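You operate a simulated robot arm through the tools that you are given. There is no shell and no other tool.

You run a simulated two-armed robot. Do the job below in one go: nothing can be reset, and whatever is moved stays where it is left.

Task
Feed the cable end with the white sleeve into the gland, tighten the nut and shut the terminal box.

Only the result counts: the job must be done as asked and must still hold three seconds after the hand-in. Knocking over, shifting, dropping, spilling or breaking anything else fails it.

Robot
Two 7-joint arms with two-finger grippers on one trunk that stands fixed in place. Base frame: the origin is at the foot of the trunk, x ahead of it, y to its left, z up. Units: cm, degrees, N and s.
The left shoulder is at [5, 19.1, 121.7], the right one opposite. With the tool pointing down near the work surface each hand reaches from about 10 to 72 cm from the base axis, measured 20 degrees to its own side. Payload 2.69 kg a hand.
Tool frame (each hand has its own): the origin (TCP) lies between the finger pads and is the grasp point; the fingertips stand 2 cm ahead of it; z points along the fingers, y is the line along which they close. Largest opening 10 cm; the body of the gripper starts 6.3 cm behind the TCP.
Orientation is that of the tool frame in the base frame, as [roll, pitch, yaw] about the fixed x, y, z axes, in that order (R = Rz(yaw) Ry(pitch) Rx(roll)). With the fingers straight down and closing along the base's y, the tool's x points along the base's -x, its y along +y and its z along -z.

Tools
- The arms move only by the tool step_arm. It takes "left_steps", "right_steps" or both (then of equal length, played together; a hand with none holds still); each is a list of rows, each a list of 7 numbers: the turn, a rotation vector about the base's x, y, z in rad, then the shift along the base's x, y, z in cm, then the finger opening in cm, from 0 to 10. In form: [[ax, ay, az, x, y, z, jaw], ...]. A call has 1 to 20 rows; each row is the pose to reach, as a shift and turn from the pose commanded when the call began. Each row takes 0.2 s and may step no farther than 5 cm and 8.6 degrees from the row before; otherwise, or with a gripper value out of range, the whole call is refused. Where a pose cannot be reached the arm comes as near as it can. A force on the tool above 40 N (or 10 N above the force at the start of the call, whichever is more), or a blocked arm, ends the call early, and 0.2 s more pass. Each finger travels about 15.3 cm/s and halts on what it meets, pressing with about 42 N; the grip force reading is that of the motor and also rises with nothing between the fingers. The clock runs only during rows and for 0.2 s after the last one: add rows that repeat a pose to give the fingers time. It gives the time, the measured TCP pose, the force on the tool (base axes), the opening and the grip force at its end, in the units of the frame above (readings bear some noise), with the torque about the TCP (base axes, N m) and any sound that the robot's microphone picked up.
- Cameras (640 x 400 px; columns grow to the right, rows downward): "scene" is now at [8.9, 7.04, 140.33]; the picture's right is [0.67, -0.74, 0.00], its down [-0.29, -0.26, -0.92] and it looks along [0.68, 0.62, -0.39] (base axes); focal length 221 px, centre (320, 200). "left" rides on the left gripper at [7, 1.9, -9.9] in its tool frame; the picture's right is [-0.26, 0.97, 0.00], its down [-0.75, -0.20, -0.63] and it looks along [-0.61, -0.16, 0.78] (tool axes); focal length 230 px, centre (320, 200). "right" rides on the right gripper at [7, -1.9, -9.9] in its tool frame; the picture's right is [0.26, 0.97, 0.00], its down [-0.75, 0.20, -0.63] and it looks along [-0.61, 0.16, 0.78] (tool axes); focal length 230 px, centre (320, 200). There is no depth. A picture from a camera that has moved, and an enlarged one, comes with that camera's place and axes in the base frame and with its lens. The place of the scene camera against the robot may be out by one fixed shift of up to 2.5 cm in any direction.
- grab_frame(camera): a new picture of that camera. The clock stands still meanwhile.
- lift_body(by): slides the trunk up (or, below 0, down) by that many cm; the arms and the scene camera ride with it, the base frame stays. It gives what a move gives, with no picture.
- pan_tilt(pan, tilt): turns the head with the scene camera to pan (to the left, within 80 degrees either way) and tilt (down, from -29 to 69), counted from straight ahead of the robot. It gives what a move gives.
- zoom(camera, box): a new picture of the part [left, top, right, bottom] of that camera's present view, enlarged. The clock stands still meanwhile.
- sign_off(): hands the job in; it is judged then, once.

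Nothing tells you positions but the pictures and the camera data. Unless the task says otherwise, let go and move clear before handing in.

The tools are called by a JSON object that holds its "method" and its "body". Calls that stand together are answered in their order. step_arm: Moves the arms, as the interface text tells. Its arguments: {"type":"object","properties":{"left_steps":{"type":"array","items":{"type":"array","items":{"type":"number"}}},"right_steps":{"type":"array","items":{"type":"array","items":{"type":"number"}}}},"required":[]} The other tools are called the same way: lift_body (by) slides the trunk up or down; pan_tilt (pan, tilt) turns the head that bears the scene camera; grab_frame (camera) takes a picture; zoom (camera, box) takes an enlarged picture of a part of a camera's view; sign_off () hands the job in.

At the start:

```text
time_s: 0.0
left_eef_pos: [28.62, 34.06, 128.59]
left_tool_rot: [-180.0, -0.1, 179.9]
left_ft_force: [0.1, -0.4, -0.4]
left_torque: [0.02, 0.01, -0.02]
left_finger_gap: 9.96
left_gripper_force: 0.0
right_eef_pos: [30.25, 5.56, 130.63]
right_tool_rot: [-179.9, 0.0, 179.9]
right_ft_force: [0.5, 0.2, -0.9]
right_torque: [0.04, 0.01, 0.0]
right_finger_gap: 10.0
right_gripper_force: 0.1
trunk travel left (down, up): [-27.5, 4.8]
head pan, tilt: [42.4, 22.9]
```

scene: 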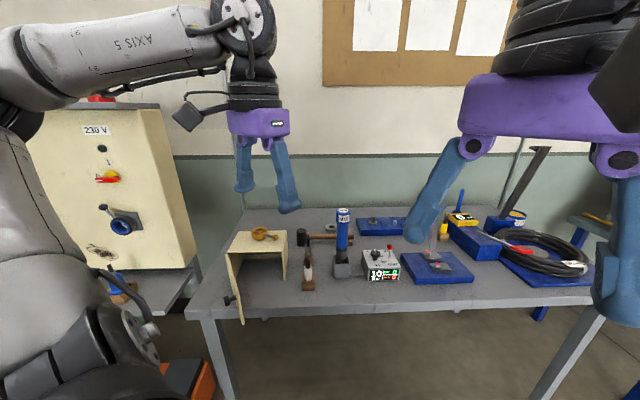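
right: 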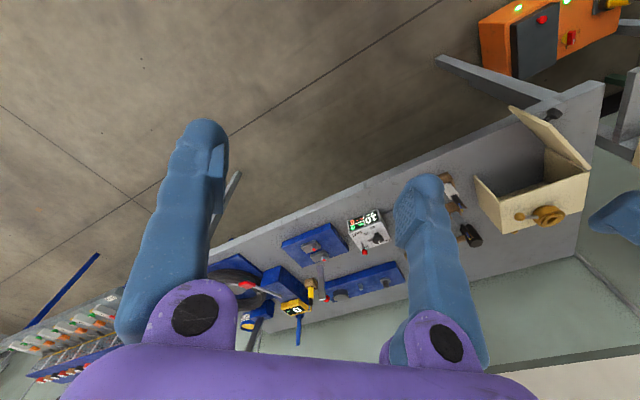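
left: 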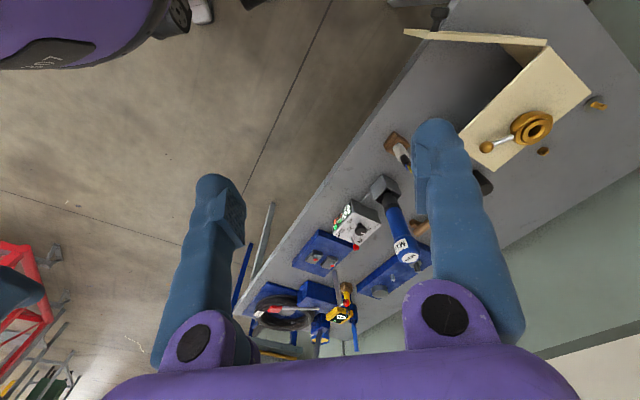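

I see a workbench with a cream box that has a brass gland on top and an open lid, along with a tall blue item with a label, a meter and cables. I'll look closer before moving anything.

{"method": "zoom", "body": {"camera": "scene", "box": [180, 180, 400, 330]}}

{"method": "zoom", "body": {"camera": "scene", "box": [380, 160, 600, 310]}}

{"method": "zoom", "body": {"camera": "left", "box": [360, 0, 640, 200]}}

{"method": "zoom", "body": {"camera": "right", "box": [400, 80, 620, 260]}}

{"method": "zoom", "body": {"camera": "left", "box": [230, 160, 450, 370]}}

```text
2.67 times, centred on (290, 255) of scene
camera zoom: at [8.9, 7.04, 140.33], right [0.67, -0.74, 0.0], down [-0.29, -0.26, -0.92], along [0.68, 0.62, -0.39], focal length 589 px, centre (400, 53)
```

zoom: 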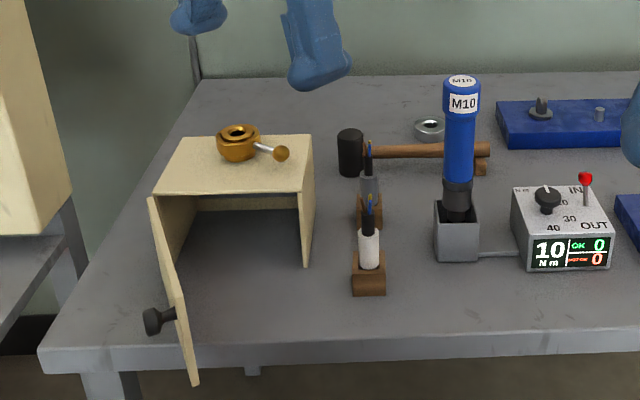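

```text
2.67 times, centred on (490, 235) of scene
camera zoom: at [8.9, 7.04, 140.33], right [0.67, -0.74, 0.0], down [-0.29, -0.26, -0.92], along [0.68, 0.62, -0.39], focal length 589 px, centre (-133, 107)
```

zoom: 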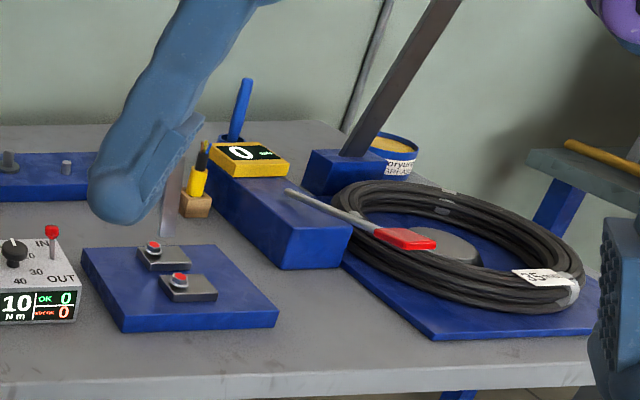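

```text
2.00 times, centred on (500, 100) of left
camera zoom: at [21.71, 35.95, 138.57], right [0.26, 0.97, 0.0], down [0.75, -0.2, 0.63], along [0.61, -0.16, -0.78], focal length 460 px, centre (-40, 400)
```

zoom: 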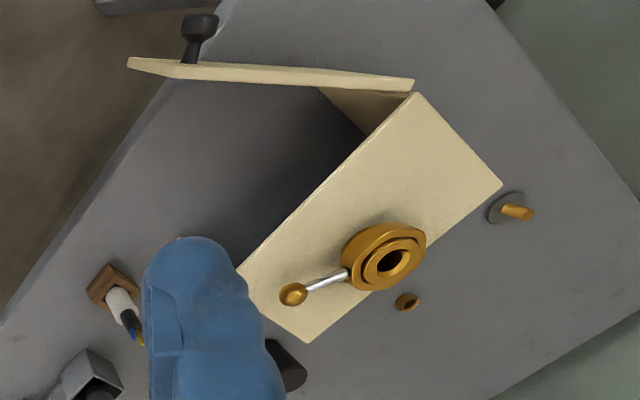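

```text
2.22 times, centred on (510, 170) of right
camera zoom: at [23.34, 3.72, 140.41], right [-0.26, 0.97, 0.0], down [0.75, 0.2, 0.63], along [0.61, 0.16, -0.78], focal length 511 px, centre (-102, 267)
```

zoom: 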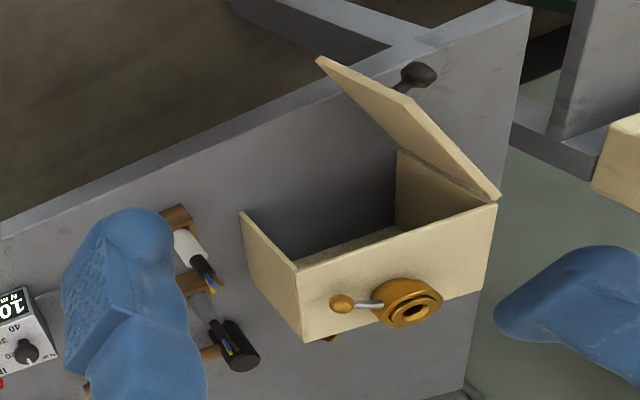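

```text
1.90 times, centred on (340, 265) of left
camera zoom: at [21.71, 35.95, 138.57], right [0.26, 0.97, 0.0], down [0.75, -0.2, 0.63], along [0.61, -0.16, -0.78], focal length 438 px, centre (282, 76)
```

zoom: 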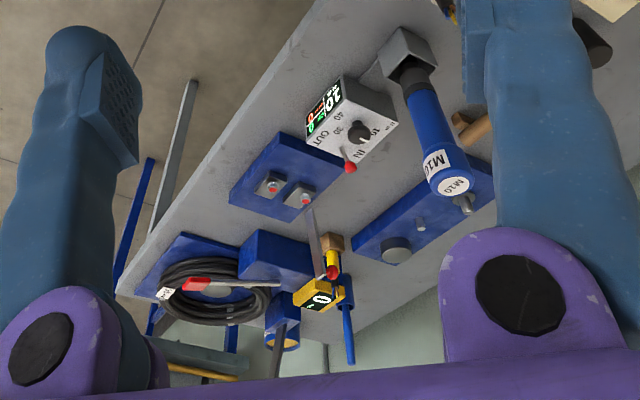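

The box has a brass gland with a lever nut on top and an open door hinged on its left edge. The two sleeved cable ends stand in wooden blocks to the right of it. I'll turn the left wrist camera towards them for an accurate look.

{"method": "step_arm", "body": {"left_steps": [[0, 0, 0.14, 0, 0, 0, 10], [0, 0, 0.28, -1, 1, 0, 10], [0, 0, 0.42, -2, 2, 0, 10], [0, 0, 0.56, -3, 3, 0, 10], [0, 0, 0.7, -4, 4, 0, 10], [0, 0, 0.7, -4, 4, 0, 10]]}}

{"method": "grab_frame", "body": {"camera": "left"}}

{"method": "grab_frame", "body": {"camera": "scene"}}

```text
time_s: 1.4
left_eef_pos: [24.7, 38.11, 128.54]
left_tool_rot: [180.0, -0.2, -139.8]
left_ft_force: [0.6, -0.5, 0.6]
left_torque: [0.0, -0.01, -0.02]
left_finger_gap: 10.0
left_gripper_force: 0.0
right_eef_pos: [30.4, 5.66, 130.65]
right_tool_rot: [-180.0, 0.0, -179.9]
right_ft_force: [0.8, 1.0, 0.0]
right_torque: [0.0, 0.01, -0.01]
right_finger_gap: 10.01
right_gripper_force: 0.1
trunk travel left (down, up): [-27.5, 4.8]
head pan, tilt: [42.4, 22.9]
```

```text
taken
camera left: at [18.16, 35.05, 138.54], right [-0.43, 0.9, 0.0], down [0.7, 0.33, 0.63], along [0.57, 0.27, -0.78], focal length 230 px, centre (320, 200)
```

left: 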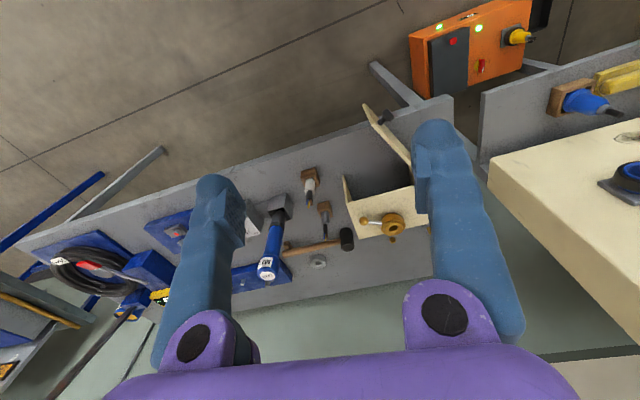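

```text
taken
camera scene: at [8.92, 7.01, 140.33], right [0.67, -0.74, 0.0], down [-0.29, -0.26, -0.92], along [0.68, 0.62, -0.39], focal length 221 px, centre (320, 200)
```

scene: 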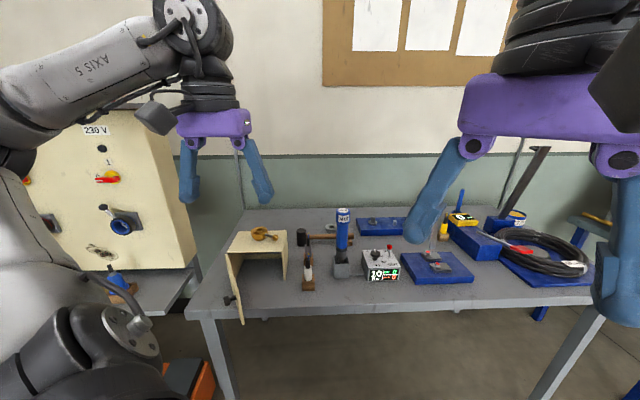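

{"method": "zoom", "body": {"camera": "left", "box": [240, 90, 440, 280]}}

{"method": "step_arm", "body": {"left_steps": [[0, 0, 0, 0, 2, -4, 10], [0, 0, 0, 0, 3, -8, 10], [0, 0, 0, 0, 4, -12, 10], [0, 0, 0, 0, 4, -12, 10]]}}

{"method": "grab_frame", "body": {"camera": "left"}}

```text
2.11 times, centred on (340, 185) of left
camera zoom: at [18.16, 35.05, 138.54], right [-0.43, 0.9, 0.0], down [0.7, 0.33, 0.63], along [0.57, 0.27, -0.78], focal length 484 px, centre (278, 232)
```

zoom: 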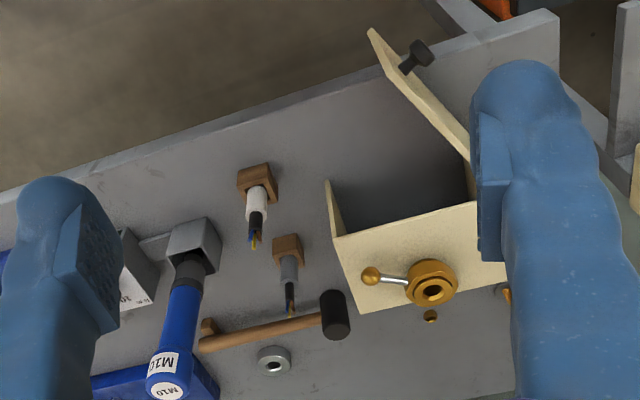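

```text
time_s: 2.4
left_eef_pos: [24.68, 42.01, 116.52]
left_tool_rot: [-179.9, 0.0, -140.0]
left_ft_force: [-0.4, 0.2, 0.1]
left_torque: [0.03, -0.03, 0.02]
left_finger_gap: 10.02
left_gripper_force: 0.0
right_eef_pos: [30.28, 5.56, 130.55]
right_tool_rot: [-179.9, 0.1, -180.0]
right_ft_force: [0.0, 1.4, 0.4]
right_torque: [0.02, 0.02, 0.01]
right_finger_gap: 9.99
right_gripper_force: 0.1
trunk travel left (down, up): [-27.5, 4.8]
head pan, tilt: [42.4, 22.9]
```

```text
taken
camera left: at [18.17, 38.99, 126.49], right [-0.42, 0.91, 0.0], down [0.7, 0.33, 0.63], along [0.57, 0.27, -0.78], focal length 230 px, centre (320, 200)
```

left: 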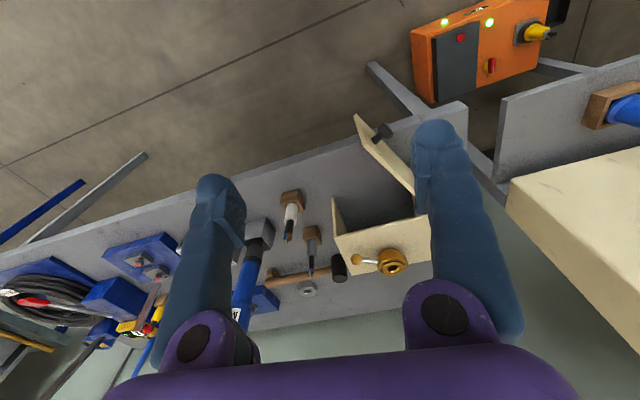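

The gland comes out at about [48, 70, 98] and the white-sleeve cable at about [50.7, 47.5], spanning z 85–98. I'll bring the left camera closer for a side view.

{"method": "step_arm", "body": {"left_steps": [[0.056, -0.067, 0, 2, 0.4, -3, 10], [0.112, -0.134, 0, 4, 0.8, -6, 10], [0.168, -0.2, 0, 6, 1.2, -9, 10], [0.224, -0.267, 0, 8, 1.6, -12, 10], [0.28, -0.334, 0, 10, 2, -15, 10], [0.28, -0.334, 0, 10, 2, -15, 10]]}}

{"method": "grab_frame", "body": {"camera": "left"}}

{"method": "zoom", "body": {"camera": "left", "box": [240, 100, 420, 220]}}

{"method": "grab_frame", "body": {"camera": "scene"}}

```text
time_s: 3.8
left_eef_pos: [34.56, 44.03, 101.61]
left_tool_rot: [180.0, 24.9, -139.9]
left_ft_force: [0.0, 0.3, -0.5]
left_torque: [-0.01, 0.03, 0.0]
left_finger_gap: 9.98
left_gripper_force: 0.1
right_eef_pos: [30.23, 5.68, 130.66]
right_tool_rot: [179.9, -0.1, -180.0]
right_ft_force: [0.0, -0.7, -0.1]
right_torque: [-0.02, -0.01, 0.01]
right_finger_gap: 10.0
right_gripper_force: 0.0
trunk travel left (down, up): [-27.5, 4.8]
head pan, tilt: [42.4, 22.9]
```

```text
taken
camera left: at [25.49, 38.73, 107.61], right [-0.44, 0.89, 0.11], down [0.45, 0.12, 0.89], along [0.78, 0.44, -0.45], focal length 230 px, centre (320, 200)
```

left: 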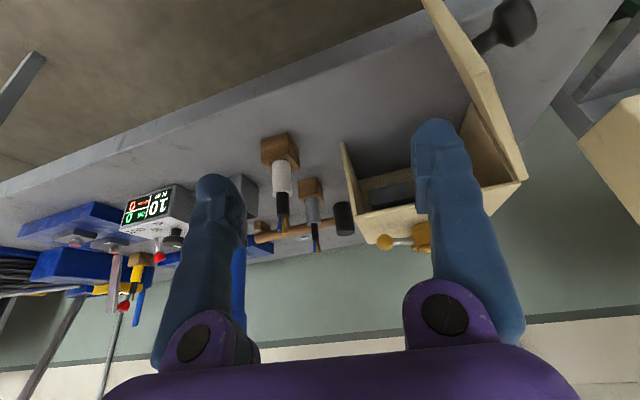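

```text
3.33 times, centred on (330, 160) of left
camera zoom: at [25.49, 38.73, 107.61], right [-0.44, 0.89, 0.11], down [0.45, 0.12, 0.89], along [0.78, 0.44, -0.45], focal length 767 px, centre (287, 333)
```

zoom: 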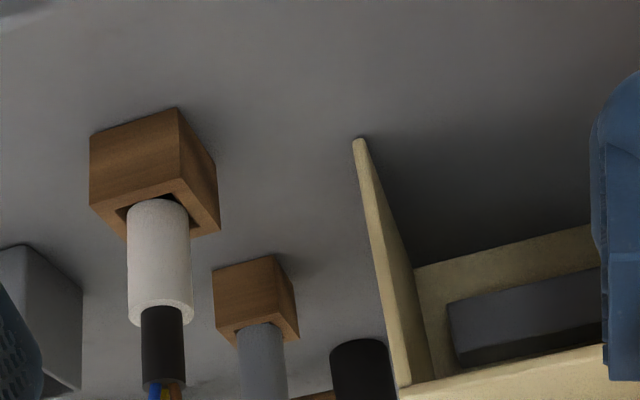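

```text
taken
camera scene: at [8.85, 7.0, 140.34], right [0.67, -0.74, 0.0], down [-0.29, -0.26, -0.92], along [0.68, 0.62, -0.39], focal length 221 px, centre (320, 200)
```

scene: 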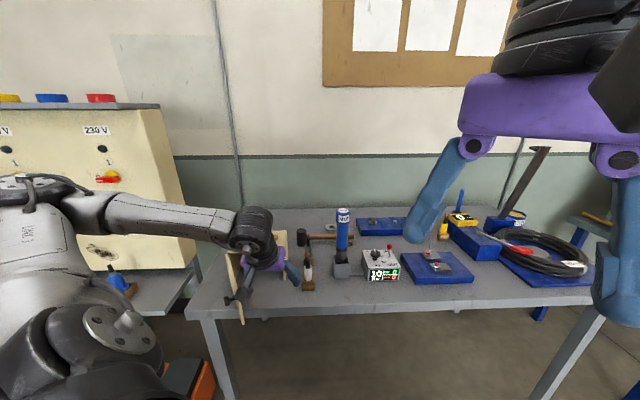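

The white-sleeve cable is a loose stub: a white sleeve about 2.6 cm wide at the bottom, then a narrower black jacket with wires pointing up. Next I'll look at the gland from above to compare hole sizes.

{"method": "step_arm", "body": {"left_steps": [[-0.056, 0.067, 0, 0, 0, 4, 10], [-0.112, 0.134, 0, 0, 2, 8, 10], [-0.168, 0.2, 0, 1, 5, 11.5, 10], [-0.224, 0.267, 0, 2, 8.5, 14, 10], [-0.28, 0.334, 0, 4, 12, 15, 10], [-0.28, 0.334, 0, 6, 14, 15, 10], [-0.28, 0.334, 0, 6, 14, 15, 10]]}}

{"method": "grab_frame", "body": {"camera": "left"}}

{"method": "zoom", "body": {"camera": "left", "box": [240, 140, 440, 280]}}

```text
time_s: 5.4
left_eef_pos: [40.74, 57.98, 116.73]
left_tool_rot: [-179.9, 0.0, -140.0]
left_ft_force: [-0.4, -0.3, 0.0]
left_torque: [0.02, -0.03, -0.01]
left_finger_gap: 10.02
left_gripper_force: 0.1
right_eef_pos: [30.34, 5.63, 130.56]
right_tool_rot: [180.0, -0.1, 180.0]
right_ft_force: [0.2, -0.7, 0.9]
right_torque: [0.03, 0.02, -0.01]
right_finger_gap: 9.98
right_gripper_force: 0.1
trunk travel left (down, up): [-27.5, 4.8]
head pan, tilt: [42.4, 22.9]
```

```text
taken
camera left: at [34.23, 54.93, 126.69], right [-0.42, 0.91, 0.0], down [0.7, 0.33, 0.63], along [0.57, 0.27, -0.78], focal length 230 px, centre (320, 200)
```

left: 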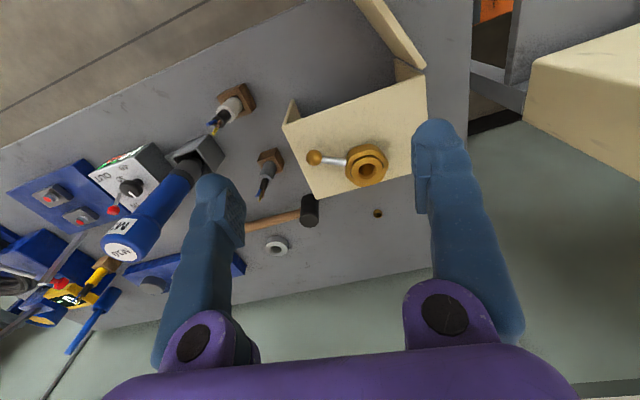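

```text
2.86 times, centred on (340, 210) of left
camera zoom: at [34.23, 54.93, 126.69], right [-0.42, 0.91, 0.0], down [0.7, 0.33, 0.63], along [0.57, 0.27, -0.78], focal length 657 px, centre (263, 171)
```

zoom: 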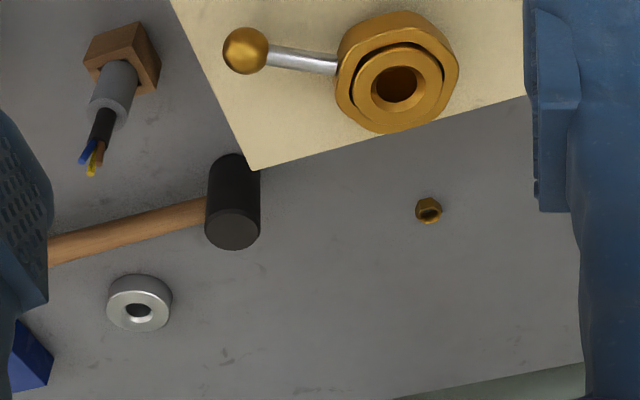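

The gland hole measures about 2.2 cm, so the black jacket (about 1.7 cm) fits but the sleeve (about 2.6 cm) does not. The stub therefore has to be flipped and fed in wires first. I'll zoom in for accurate triangulation.

{"method": "zoom", "body": {"camera": "left", "box": [190, 70, 270, 150]}}

{"method": "zoom", "body": {"camera": "left", "box": [300, 130, 400, 200]}}

{"method": "zoom", "body": {"camera": "left", "box": [260, 0, 480, 130]}}

{"method": "grab_frame", "body": {"camera": "scene"}}

{"method": "grab_frame", "body": {"camera": "right"}}

```text
5.00 times, centred on (230, 110) of left
camera zoom: at [34.23, 54.93, 126.69], right [-0.42, 0.91, 0.0], down [0.7, 0.33, 0.63], along [0.57, 0.27, -0.78], focal length 1150 px, centre (770, 650)
```

zoom: 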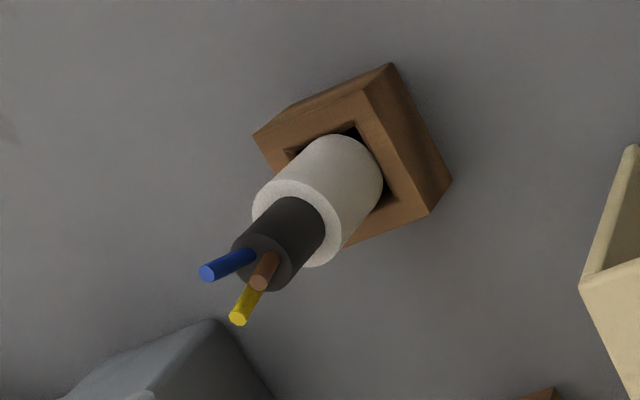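

```text
5.71 times, centred on (350, 165) of left
camera zoom: at [34.23, 54.93, 126.69], right [-0.42, 0.91, 0.0], down [0.7, 0.33, 0.63], along [0.57, 0.27, -0.78], focal length 1315 px, centre (149, 400)
```

zoom: 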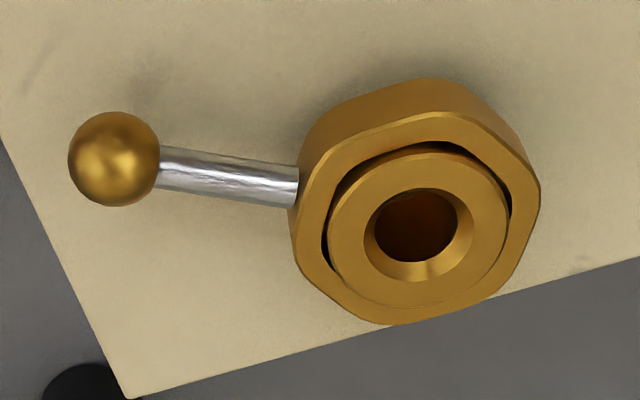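

```text
2.91 times, centred on (370, 65) of left
camera zoom: at [34.23, 54.93, 126.69], right [-0.42, 0.91, 0.0], down [0.7, 0.33, 0.63], along [0.57, 0.27, -0.78], focal length 669 px, centre (174, 593)
```

zoom: 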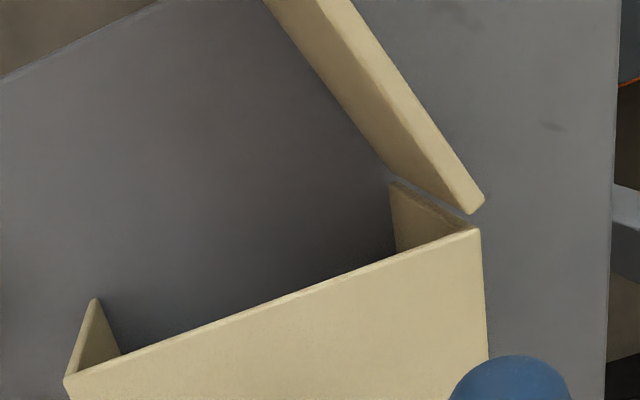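

```text
taken
camera scene: at [8.86, 7.0, 140.34], right [0.67, -0.74, 0.0], down [-0.29, -0.26, -0.92], along [0.68, 0.62, -0.39], focal length 221 px, centre (320, 200)
```

scene: 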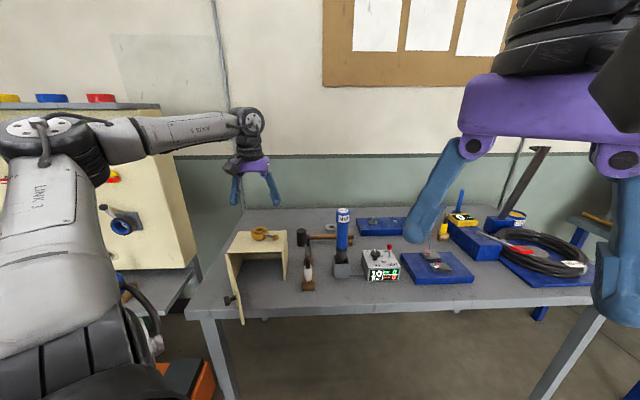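

```text
taken
camera right: at [23.29, 3.67, 140.42], right [-0.26, 0.97, 0.0], down [0.75, 0.2, 0.63], along [0.61, 0.16, -0.78], focal length 230 px, centre (320, 200)
```

right: 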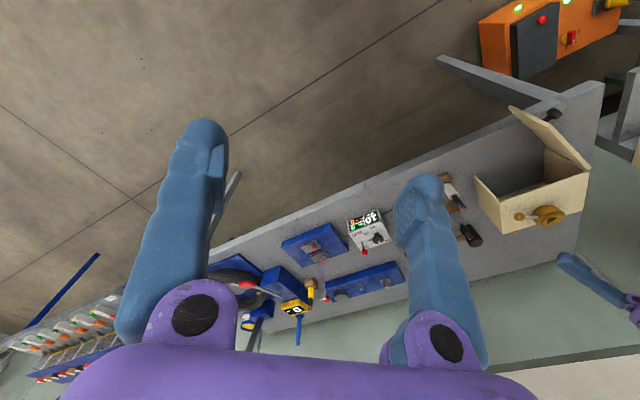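

Table top is at about z 84.2, the block top at 87.9, the sleeve shoulder at [50.5, 47.3, 92.7] and the jacket end at 95.6. I'll now measure the gland from closer with two camera poses.

{"method": "step_arm", "body": {"left_steps": [[0, 0, 0, -0.3, 3, -3, 10], [0, 0, 0, -0.7, 6.4, -6, 10], [0, 0, 0, -0.7, 6.4, -8.7, 10], [0, 0, 0, -0.7, 6.4, -8.7, 10]]}}

{"method": "grab_frame", "body": {"camera": "left"}}

{"method": "zoom", "body": {"camera": "left", "box": [240, 120, 440, 245]}}

{"method": "zoom", "body": {"camera": "scene", "box": [180, 190, 340, 330]}}

```text
time_s: 6.4
left_eef_pos: [39.92, 64.58, 107.9]
left_tool_rot: [180.0, 0.0, -139.9]
left_ft_force: [-0.2, -0.7, 0.0]
left_torque: [0.02, -0.01, 0.0]
left_finger_gap: 10.02
left_gripper_force: 0.1
right_eef_pos: [30.23, 5.64, 130.49]
right_tool_rot: [179.9, 0.0, -180.0]
right_ft_force: [-0.3, 0.5, 0.3]
right_torque: [0.01, -0.01, -0.02]
right_finger_gap: 9.98
right_gripper_force: 0.1
trunk travel left (down, up): [-27.5, 4.8]
head pan, tilt: [42.4, 22.9]
```

```text
taken
camera left: at [33.47, 61.44, 117.86], right [-0.43, 0.91, 0.0], down [0.7, 0.33, 0.63], along [0.57, 0.27, -0.78], focal length 230 px, centre (320, 200)
```

left: 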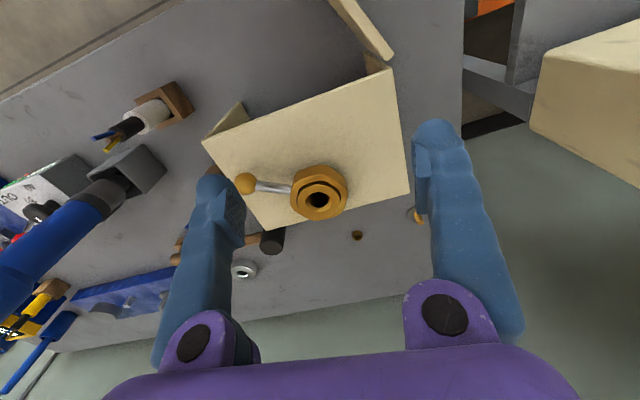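

```text
3.20 times, centred on (340, 182) of left
camera zoom: at [33.47, 61.44, 117.86], right [-0.43, 0.91, 0.0], down [0.7, 0.33, 0.63], along [0.57, 0.27, -0.78], focal length 736 px, centre (256, 256)
```

zoom: 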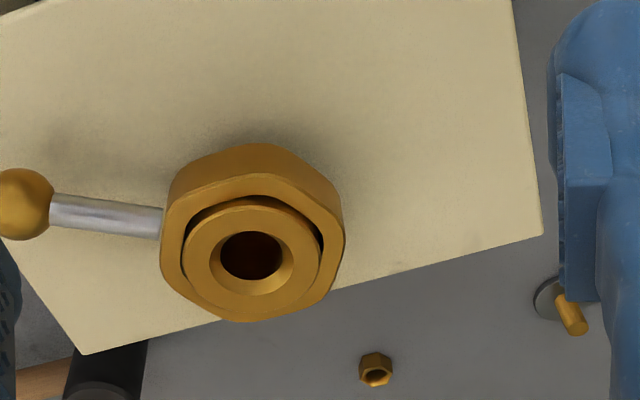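

```text
2.86 times, centred on (260, 260) of scene
camera zoom: at [8.89, 7.02, 140.33], right [0.67, -0.74, 0.0], down [-0.29, -0.26, -0.92], along [0.68, 0.62, -0.39], focal length 632 px, centre (491, 29)
```

zoom: 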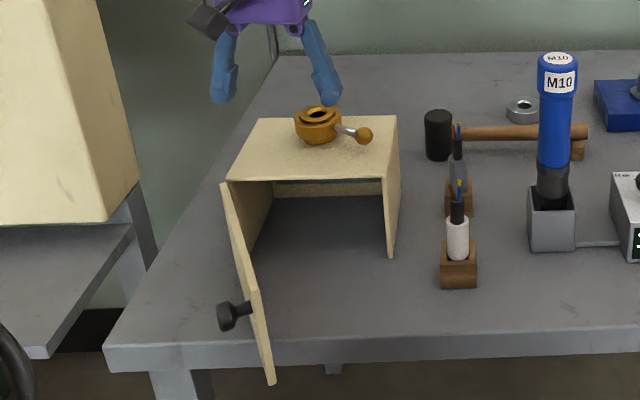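

The gland top centre measures [45.9, 67.2, 101.0], the top plate is at z 97.8 and the lever ball is at [47.9, 60.5, 99.7]. I need a horizontal grasp so I can flip the stub, so I'll move to a free spot and pitch the left hand up to horizontal.

{"method": "step_arm", "body": {"left_steps": [[0, 0, 0, 0, -1, 4, 8], [0, 0, 0.03, 1, -4, 7, 8], [0, 0, 0.06, 2, -8, 8, 8], [0, 0, 0.087, 3, -12, 8, 8], [0, 0, 0.087, 4, -14.5, 8, 8], [0, 0, 0.087, 4, -14.5, 8, 8]]}}

{"method": "step_arm", "body": {"left_steps": [[0.1, -0.1, 0, 0, 0, 0, 8], [0.2, -0.2, 0, 0, 0, 0, 8], [0.3, -0.3, 0, 0, 0, 0, 8], [0.4, -0.4, 0, 0, 0, 0, 8], [0.5, -0.5, 0, 0, 0, 0, 8], [0.6, -0.6, 0, 0, 0, 0, 8], [0.7, -0.7, 0, 0, 0, 0, 8], [0.8, -0.8, 0, 0, 0, 0, 8], [0.9, -0.9, 0, 0, 0, 0, 8], [1.0, -1.0, 0, 0, 0, 0, 8], [1.111, -1.111, 0, 0, 0, 0, 8], [1.111, -1.111, 0, 0, 0, 0, 8]]}}

{"method": "grab_frame", "body": {"camera": "scene"}}

{"method": "grab_frame", "body": {"camera": "left"}}

```text
time_s: 7.8
left_eef_pos: [43.92, 49.9, 115.88]
left_tool_rot: [179.9, -0.1, -134.9]
left_ft_force: [0.6, 0.4, -0.1]
left_torque: [0.05, 0.01, 0.01]
left_finger_gap: 8.01
left_gripper_force: 0.0
right_eef_pos: [30.37, 5.59, 130.61]
right_tool_rot: [180.0, 0.0, -180.0]
right_ft_force: [-0.8, -0.6, 0.0]
right_torque: [0.0, 0.0, -0.03]
right_finger_gap: 10.0
right_gripper_force: 0.1
trunk travel left (down, up): [-27.5, 4.8]
head pan, tilt: [42.4, 22.9]
```

```text
refused: row 11 steps farther than a row can; nothing moved
```

```text
taken
camera scene: at [8.88, 7.06, 140.33], right [0.67, -0.74, 0.0], down [-0.29, -0.26, -0.92], along [0.68, 0.62, -0.39], focal length 221 px, centre (320, 200)
```

scene: 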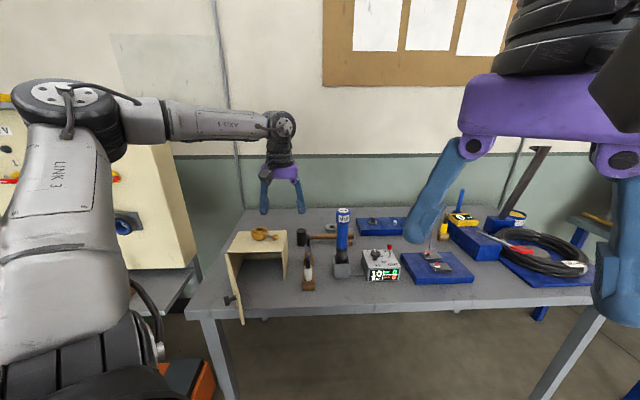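

```text
taken
camera left: at [37.7, 46.38, 125.78], right [-0.5, 0.86, 0.0], down [0.67, 0.39, 0.63], along [0.54, 0.32, -0.78], focal length 230 px, centre (320, 200)
```

left: 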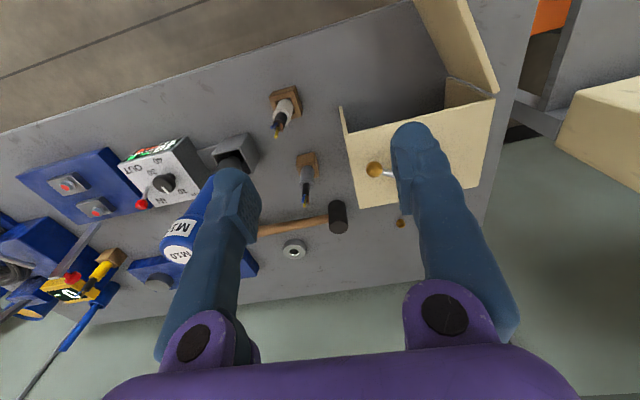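

{"method": "zoom", "body": {"camera": "left", "box": [250, 70, 330, 150]}}

{"method": "zoom", "body": {"camera": "left", "box": [320, 0, 520, 130]}}

{"method": "step_arm", "body": {"left_steps": [[0.1, -0.1, 0, 0, 0, 0, 8], [0.2, -0.2, 0, 0, 0, 0, 8], [0.3, -0.3, 0, 0, 0, 0, 8], [0.4, -0.4, 0, 0, 0, 0, 8], [0.5, -0.5, 0, 0, 0, 0, 8], [0.6, -0.6, 0, 0, 0, 0, 8], [0.7, -0.7, 0, 0, 0, 0, 8], [0.8, -0.8, 0, 0, 0, 0, 8], [0.9, -0.9, 0, 0, 0, 0, 8], [1.0, -1.0, 0, 0, 0, 0, 8], [1.06, -1.06, 0, 0, 0, 0, 8], [1.111, -1.111, 0, 0, 0, 0, 8], [1.111, -1.111, 0, 0, 0, 0, 8]]}}

{"method": "grab_frame", "body": {"camera": "scene"}}

{"method": "grab_frame", "body": {"camera": "left"}}

```text
5.00 times, centred on (290, 110) of left
camera zoom: at [37.7, 46.38, 125.78], right [-0.5, 0.86, 0.0], down [0.67, 0.39, 0.63], along [0.54, 0.32, -0.78], focal length 1150 px, centre (470, 650)
```

zoom: 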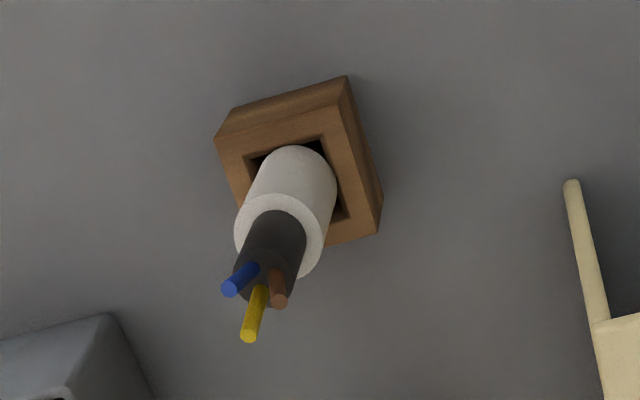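

```text
3.08 times, centred on (420, 65) of left
camera zoom: at [37.7, 46.38, 125.78], right [-0.5, 0.86, 0.0], down [0.67, 0.39, 0.63], along [0.54, 0.32, -0.78], focal length 708 px, centre (12, 615)
```

zoom: 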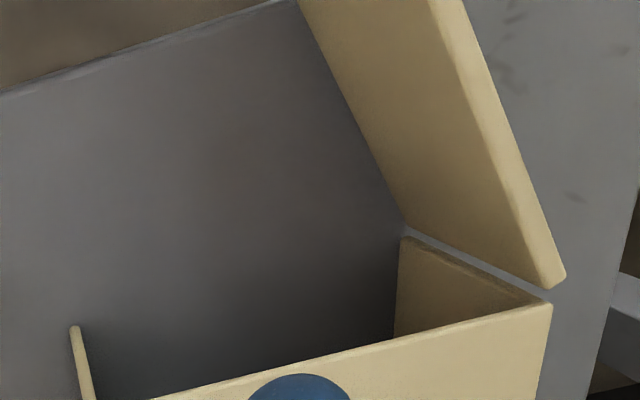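

```text
time_s: 10.6
left_eef_pos: [43.93, 49.95, 115.95]
left_tool_rot: [-74.4, 90.0, -29.3]
left_ft_force: [-0.4, -0.7, 0.2]
left_torque: [0.01, 0.03, 0.03]
left_finger_gap: 8.0
left_gripper_force: 0.2
right_eef_pos: [30.18, 5.54, 130.59]
right_tool_rot: [-180.0, 0.0, 179.9]
right_ft_force: [-1.2, 0.1, 0.1]
right_torque: [0.03, 0.0, 0.02]
right_finger_gap: 10.0
right_gripper_force: 0.0
trunk travel left (down, up): [-27.5, 4.8]
head pan, tilt: [42.4, 22.9]
```

```text
taken
camera scene: at [8.87, 7.01, 140.33], right [0.67, -0.74, 0.0], down [-0.29, -0.26, -0.92], along [0.68, 0.62, -0.39], focal length 221 px, centre (320, 200)
```

scene: 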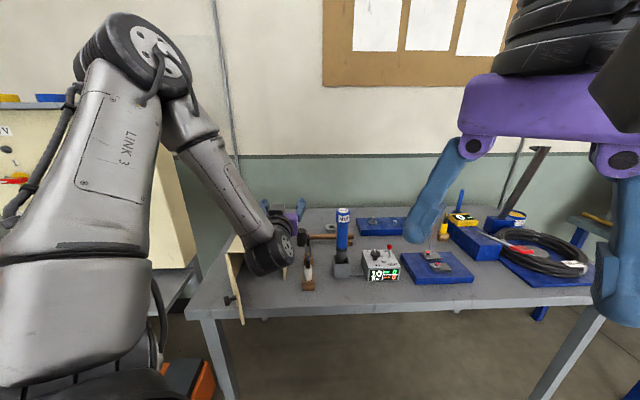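

```text
taken
camera left: at [35.67, 44.25, 109.01], right [-0.68, 0.68, 0.26], down [-0.3, -0.59, 0.75], along [0.66, 0.43, 0.61], focal length 230 px, centre (320, 200)
```

left: 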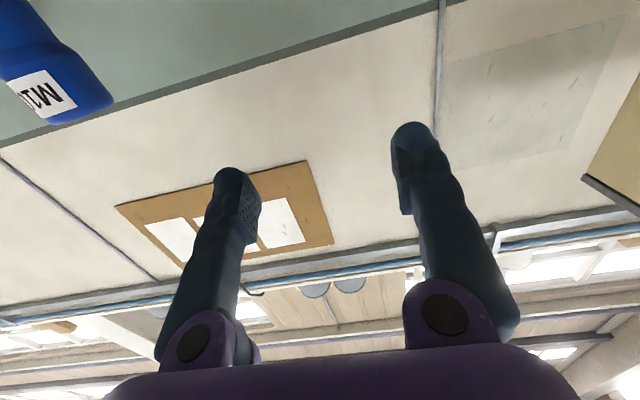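

The hand is horizontal with its camera underneath. I'll roll it 180° about the approach axis so the camera ends up on top for the pick. Refined cable axis is [50.05, 47.3] with the shoulder at z 93.05.

{"method": "step_arm", "body": {"left_steps": [[0.099, 0.099, 0, 0, 0, 0, 8], [0.198, 0.198, 0, 0, 0, 0, 8], [0.297, 0.297, 0, 0, 0, 0, 8], [0.396, 0.396, 0, 0, 0, 0, 8], [0.495, 0.495, 0, 0, 0, 0, 8], [0.594, 0.594, 0, 0, 0, 0, 8], [0.693, 0.693, 0, 0, 0, 0, 8], [0.792, 0.792, 0, 0, 0, 0, 8], [0.891, 0.891, 0, 0, 0, 0, 8], [0.99, 0.99, 0, 0, 0, 0, 8], [1.089, 1.089, 0, 0, 0, 0, 8], [1.188, 1.188, 0, 0, 0, 0, 8], [1.287, 1.287, 0, 0, 0, 0, 8], [1.386, 1.386, 0, 0, 0, 0, 8], [1.485, 1.485, 0, 0, 0, 0, 8], [1.584, 1.584, 0, 0, 0, 0, 8], [1.683, 1.683, 0, 0, 0, 0, 8], [1.782, 1.782, 0, 0, 0, 0, 8], [1.881, 1.881, 0, 0, 0, 0, 8], [1.98, 1.98, 0, 0, 0, 0, 8]]}}

{"method": "grab_frame", "body": {"camera": "scene"}}

{"method": "grab_frame", "body": {"camera": "left"}}

```text
time_s: 14.8
left_eef_pos: [41.4, 50.16, 111.52]
left_tool_rot: [90.0, -66.8, 136.7]
left_ft_force: [-0.5, 0.3, 0.1]
left_torque: [0.07, -0.04, -0.04]
left_finger_gap: 7.99
left_gripper_force: 0.1
left hand out of reach, approached as far as the arm can: row 19, 20
right_eef_pos: [30.35, 5.72, 130.63]
right_tool_rot: [-180.0, -0.1, 180.0]
right_ft_force: [0.0, -0.2, 0.3]
right_torque: [0.04, 0.05, 0.02]
right_finger_gap: 10.02
right_gripper_force: 0.2
trunk travel left (down, up): [-27.5, 4.8]
head pan, tilt: [42.4, 22.9]
```

```text
taken
camera scene: at [8.95, 7.08, 140.32], right [0.67, -0.74, 0.0], down [-0.29, -0.26, -0.92], along [0.68, 0.62, -0.39], focal length 221 px, centre (320, 200)
```

scene: 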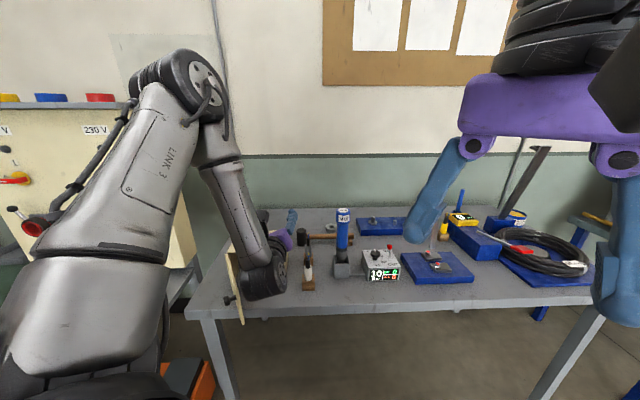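

```text
taken
camera left: at [33.97, 43.67, 118.71], right [0.72, -0.68, 0.14], down [-0.35, -0.54, -0.77], along [0.6, 0.5, -0.62], focal length 230 px, centre (320, 200)
```

left: 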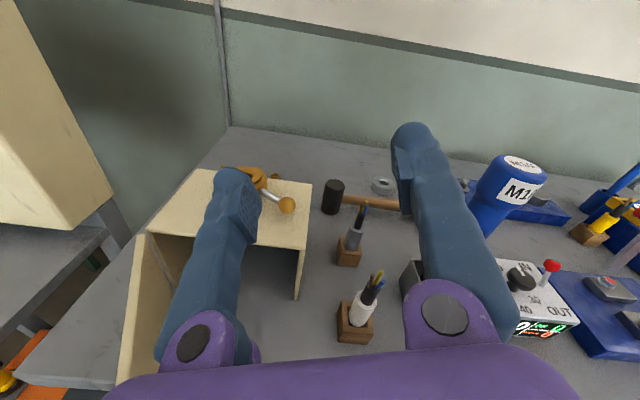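

The arm reaches its roll limit at about 150° in this direction. I'll roll back and test the other direction.

{"method": "step_arm", "body": {"left_steps": [[-0.099, -0.099, 0, 0, 0, 0, 8], [-0.198, -0.198, 0, 0, 0, 0, 8], [-0.297, -0.297, 0, 0, 0, 0, 8], [-0.396, -0.396, 0, 0, 0, 0, 8], [-0.495, -0.495, 0, 0, 0, 0, 8], [-0.594, -0.594, 0, 0, 0, 0, 8], [-0.693, -0.693, 0, 0, 0, 0, 8], [-0.792, -0.792, 0, 0, 0, 0, 8], [-0.891, -0.891, 0, 0, 0, 0, 8], [-0.99, -0.99, 0, 0, 0, 0, 8], [-1.089, -1.089, 0, 0, 0, 0, 8], [-1.188, -1.188, 0, 0, 0, 0, 8], [-1.287, -1.287, 0, 0, 0, 0, 8], [-1.386, -1.386, 0, 0, 0, 0, 8], [-1.485, -1.485, 0, 0, 0, 0, 8], [-1.584, -1.584, 0, 0, 0, 0, 8], [-1.683, -1.683, 0, 0, 0, 0, 8], [-1.782, -1.782, 0, 0, 0, 0, 8], [-1.881, -1.881, 0, 0, 0, 0, 8], [-1.98, -1.98, 0, 0, 0, 0, 8]]}}

{"method": "grab_frame", "body": {"camera": "scene"}}

```text
time_s: 19.0
left_eef_pos: [41.59, 47.92, 112.25]
left_tool_rot: [-101.2, 85.9, -56.8]
left_ft_force: [0.2, -0.5, 0.3]
left_torque: [0.0, 0.01, -0.01]
left_finger_gap: 8.01
left_gripper_force: 0.0
left hand out of reach, approached as far as the arm can: row 9, 10, 11, 12, 13, 14, 15, 16, 17, 18, 19, 20
right_eef_pos: [30.24, 5.63, 130.67]
right_tool_rot: [179.8, 0.0, 180.0]
right_ft_force: [0.2, -0.2, -0.5]
right_torque: [0.0, 0.02, -0.04]
right_finger_gap: 10.0
right_gripper_force: 0.1
trunk travel left (down, up): [-27.5, 4.8]
head pan, tilt: [42.4, 22.9]
```

```text
taken
camera scene: at [8.9, 7.05, 140.33], right [0.67, -0.74, 0.0], down [-0.29, -0.26, -0.92], along [0.68, 0.62, -0.39], focal length 221 px, centre (320, 200)
```

scene: 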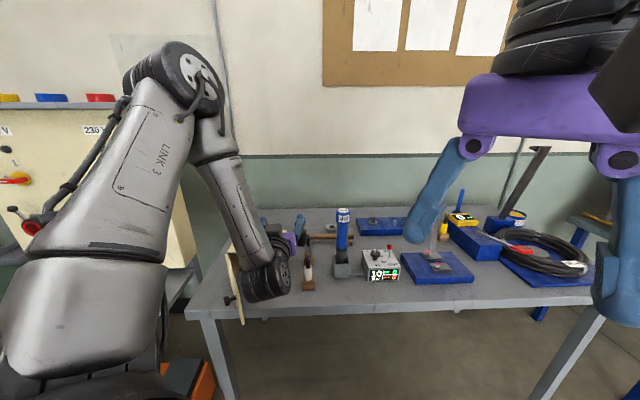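

The elbow has swivelled, so the arm is stuck short of its target. I'll bring the hand back to fingers-down to restore a natural posture before trying another approach.

{"method": "step_arm", "body": {"left_steps": [[-0.1, 0.1, 0, 0, 0, 0, 8], [-0.2, 0.2, 0, 0, 0, 0, 8], [-0.3, 0.3, 0, 0, 0, 0, 8], [-0.4, 0.4, 0, 0, 0, 0, 8], [-0.5, 0.5, 0, 0, 0, 0, 8], [-0.6, 0.6, 0, 0, 0, 0, 8], [-0.7, 0.7, 0, 0, 0, 0, 8], [-0.8, 0.8, 0, 0, 0, 0, 8], [-0.9, 0.9, 0, 0, 0, 0, 8], [-1.0, 1.0, 0, 0, 0, 0, 8], [-1.06, 1.06, 0, 0, 0, 0, 8], [-1.111, 1.111, 0, 0, 0, 0, 8], [-1.111, 1.111, 0, 0, 0, 0, 8]]}}

{"method": "grab_frame", "body": {"camera": "scene"}}

```text
time_s: 21.8
left_eef_pos: [41.62, 48.06, 112.28]
left_tool_rot: [-178.3, -0.9, -131.3]
left_ft_force: [-0.3, -0.5, -0.5]
left_torque: [0.0, 0.03, -0.03]
left_finger_gap: 8.0
left_gripper_force: 0.0
right_eef_pos: [30.32, 5.65, 130.53]
right_tool_rot: [180.0, -0.1, 180.0]
right_ft_force: [-0.5, 0.0, 1.9]
right_torque: [-0.01, -0.02, 0.0]
right_finger_gap: 10.0
right_gripper_force: 0.0
trunk travel left (down, up): [-27.5, 4.8]
head pan, tilt: [42.4, 22.9]
```

```text
taken
camera scene: at [8.88, 7.02, 140.33], right [0.67, -0.74, 0.0], down [-0.29, -0.26, -0.92], along [0.68, 0.62, -0.39], focal length 221 px, centre (320, 200)
```

scene: 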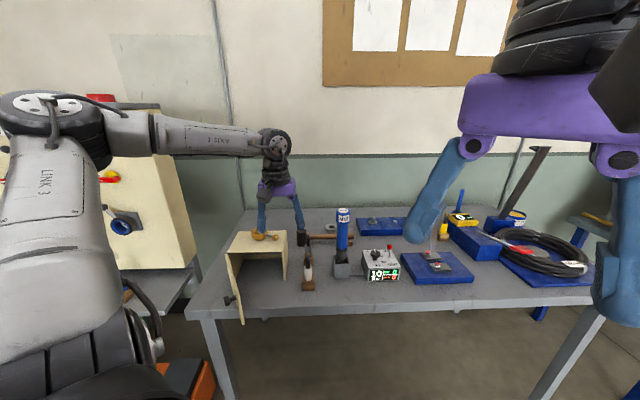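

The arm is natural again. I'll level the hand and then try the 180° reorientation as a cone about a forward-down axis, which should use the forearm roll instead of wrist roll alone.

{"method": "step_arm", "body": {"left_steps": [[0.015, 0.006, -0.032, -0.8, 0.5, 4, 8], [0.031, 0.012, -0.0646, -1.6, 1, 8, 8], [0.031, 0.012, -0.0646, -1.6, 1, 8, 8]]}}

{"method": "step_arm", "body": {"left_steps": [[-0.07, -0.07, 0.099, 0, 0, 0, 8], [-0.14, -0.14, 0.198, 0, 0, 0, 8], [-0.21, -0.21, 0.297, 0, 0, 0, 8], [-0.28, -0.28, 0.396, 0, 0, 0, 8], [-0.35, -0.35, 0.495, 0, 0, 0, 8], [-0.42, -0.42, 0.594, 0, 0, 0, 8], [-0.49, -0.49, 0.693, 0, 0, 0, 8], [-0.56, -0.56, 0.792, 0, 0, 0, 8], [-0.63, -0.63, 0.891, 0, 0, 0, 8], [-0.7, -0.7, 0.99, 0, 0, 0, 8], [-0.77, -0.77, 1.089, 0, 0, 0, 8], [-0.84, -0.84, 1.188, 0, 0, 0, 8]]}}

{"method": "grab_frame", "body": {"camera": "scene"}}

```text
time_s: 22.6
left_eef_pos: [39.94, 49.1, 120.14]
left_tool_rot: [180.0, 0.0, -134.9]
left_ft_force: [0.0, 0.9, 0.2]
left_torque: [0.0, 0.02, 0.0]
left_finger_gap: 8.02
left_gripper_force: 0.1
right_eef_pos: [30.42, 5.58, 130.58]
right_tool_rot: [-179.9, 0.0, -180.0]
right_ft_force: [-0.7, -0.3, -0.4]
right_torque: [0.0, 0.01, -0.02]
right_finger_gap: 9.99
right_gripper_force: 0.0
trunk travel left (down, up): [-27.5, 4.8]
head pan, tilt: [42.4, 22.9]
```

```text
time_s: 25.2
left_eef_pos: [40.04, 49.05, 120.33]
left_tool_rot: [-122.4, -33.8, -77.2]
left_ft_force: [-0.7, -0.6, 0.1]
left_torque: [0.01, 0.01, -0.01]
left_finger_gap: 8.02
left_gripper_force: 0.1
right_eef_pos: [30.23, 5.58, 130.59]
right_tool_rot: [180.0, 0.0, -179.9]
right_ft_force: [1.3, -0.3, 0.8]
right_torque: [0.03, 0.0, 0.0]
right_finger_gap: 10.0
right_gripper_force: 0.1
trunk travel left (down, up): [-27.5, 4.8]
head pan, tilt: [42.4, 22.9]
```

```text
taken
camera scene: at [8.89, 6.97, 140.33], right [0.67, -0.74, 0.0], down [-0.29, -0.26, -0.92], along [0.68, 0.62, -0.39], focal length 221 px, centre (320, 200)
```

scene: 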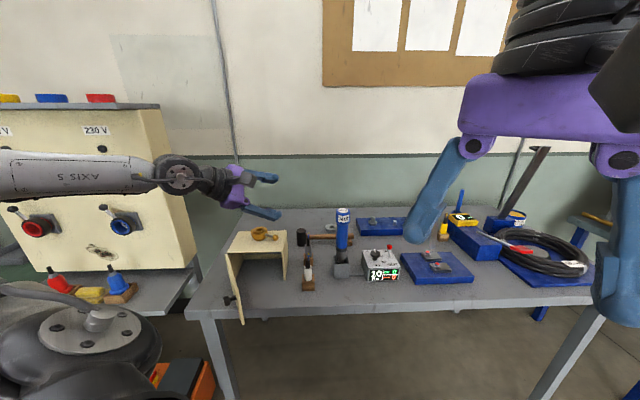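

It's tracking well with the elbow out to the left. I'll continue to the full 180°.

{"method": "step_arm", "body": {"left_steps": [[-0.07, -0.07, 0.099, 0, 0, 0, 8], [-0.14, -0.14, 0.198, 0, 0, 0, 8], [-0.21, -0.21, 0.297, 0, 0, 0, 8], [-0.28, -0.28, 0.396, 0, 0, 0, 8], [-0.35, -0.35, 0.495, 0, 0, 0, 8], [-0.42, -0.42, 0.594, 0, 0, 0, 8], [-0.49, -0.49, 0.693, 0, 0, 0, 8], [-0.56, -0.56, 0.792, 0, 0, 0, 8], [-0.63, -0.63, 0.891, 0, 0, 0, 8], [-0.7, -0.7, 0.99, 0, 0, 0, 8], [-0.731, -0.731, 1.0335, 0, 0, 0, 8], [-0.731, -0.731, 1.0335, 0, 0, 0, 8]]}}

{"method": "grab_frame", "body": {"camera": "scene"}}

{"method": "grab_frame", "body": {"camera": "left"}}

```text
time_s: 27.8
left_eef_pos: [41.56, 49.77, 120.28]
left_tool_rot: [108.3, -89.8, 116.9]
left_ft_force: [0.2, 0.6, 0.6]
left_torque: [-0.03, -0.03, 0.0]
left_finger_gap: 8.0
left_gripper_force: 0.1
left hand out of reach, approached as far as the arm can: row 5, 6, 7, 8, 9, 10, 11, 12
right_eef_pos: [30.27, 5.58, 130.58]
right_tool_rot: [-180.0, -0.1, 180.0]
right_ft_force: [-0.3, -0.5, -0.2]
right_torque: [0.03, 0.01, -0.01]
right_finger_gap: 10.01
right_gripper_force: 0.0
trunk travel left (down, up): [-27.5, 4.8]
head pan, tilt: [42.4, 22.9]
```

```text
taken
camera scene: at [8.9, 7.04, 140.33], right [0.67, -0.74, 0.0], down [-0.29, -0.26, -0.92], along [0.68, 0.62, -0.39], focal length 221 px, centre (320, 200)
```

scene: 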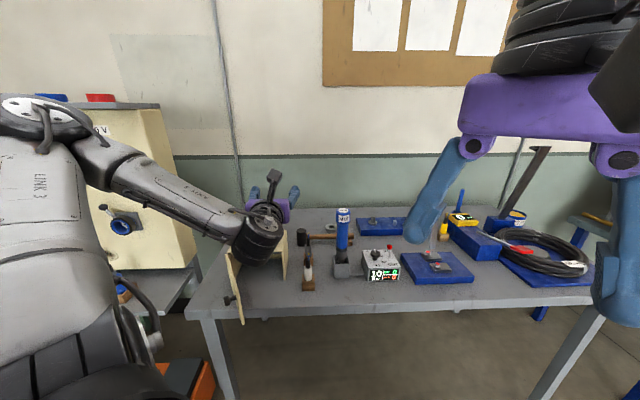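

```text
taken
camera left: at [35.94, 41.47, 127.22], right [0.68, -0.68, -0.25], down [-0.59, -0.31, -0.75], along [0.43, 0.66, -0.61], focal length 230 px, centre (320, 200)
```

left: 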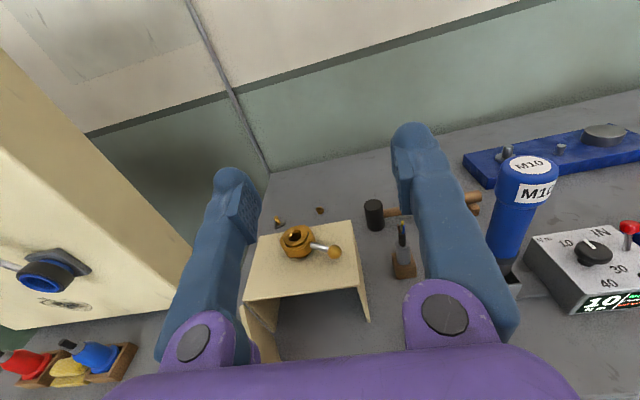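

The hand is now horizontal with the camera on top, so the flip path is proven both ways. I'll descend to a pre-grasp position in front of the white-sleeve cable with about 6° of upward pitch.

{"method": "step_arm", "body": {"left_steps": [[0.015, -0.015, 0, 0.4, -1.8, -3.3, 6], [0.03, -0.03, 0, 0.8, -3.6, -6.6, 6], [0.045, -0.045, 0, 1.2, -5.4, -9.9, 6], [0.06, -0.06, 0, 1.7, -7.2, -13.1, 6], [0.0742, -0.0742, 0, 2.1, -8.9, -16.3, 6], [0.0742, -0.0742, 0, 2.1, -8.9, -16.3, 6]]}}

{"method": "grab_frame", "body": {"camera": "scene"}}

{"method": "grab_frame", "body": {"camera": "left"}}

```text
time_s: 29.2
left_eef_pos: [46.95, 44.22, 104.39]
left_tool_rot: [1.9, -84.1, -136.8]
left_ft_force: [-0.5, 0.3, -0.2]
left_torque: [0.01, 0.04, 0.0]
left_finger_gap: 6.01
left_gripper_force: 0.0
left hand out of reach, approached as far as the arm can: row 3, 4, 5, 6
right_eef_pos: [30.2, 5.68, 130.58]
right_tool_rot: [-179.9, 0.1, -180.0]
right_ft_force: [0.0, -0.6, -0.6]
right_torque: [-0.01, -0.03, 0.02]
right_finger_gap: 9.98
right_gripper_force: 0.0
trunk travel left (down, up): [-27.5, 4.8]
head pan, tilt: [42.4, 22.9]
```

```text
taken
camera scene: at [8.76, 7.09, 140.34], right [0.67, -0.74, 0.0], down [-0.29, -0.26, -0.92], along [0.68, 0.62, -0.39], focal length 221 px, centre (320, 200)
```

scene: 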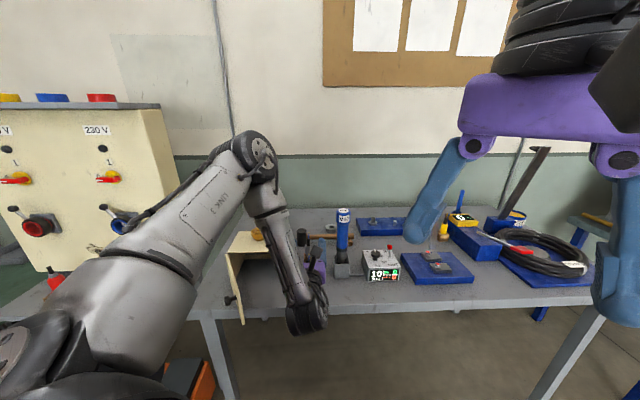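

```text
taken
camera left: at [40.82, 35.41, 110.35], right [0.7, -0.66, -0.25], down [-0.53, -0.25, -0.81], along [0.48, 0.7, -0.53], focal length 230 px, centre (320, 200)
```

left: 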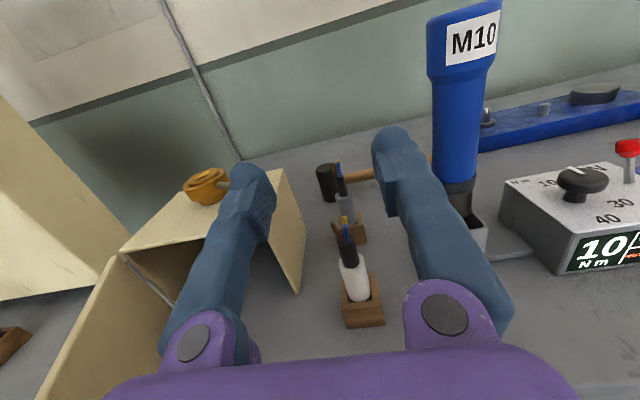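

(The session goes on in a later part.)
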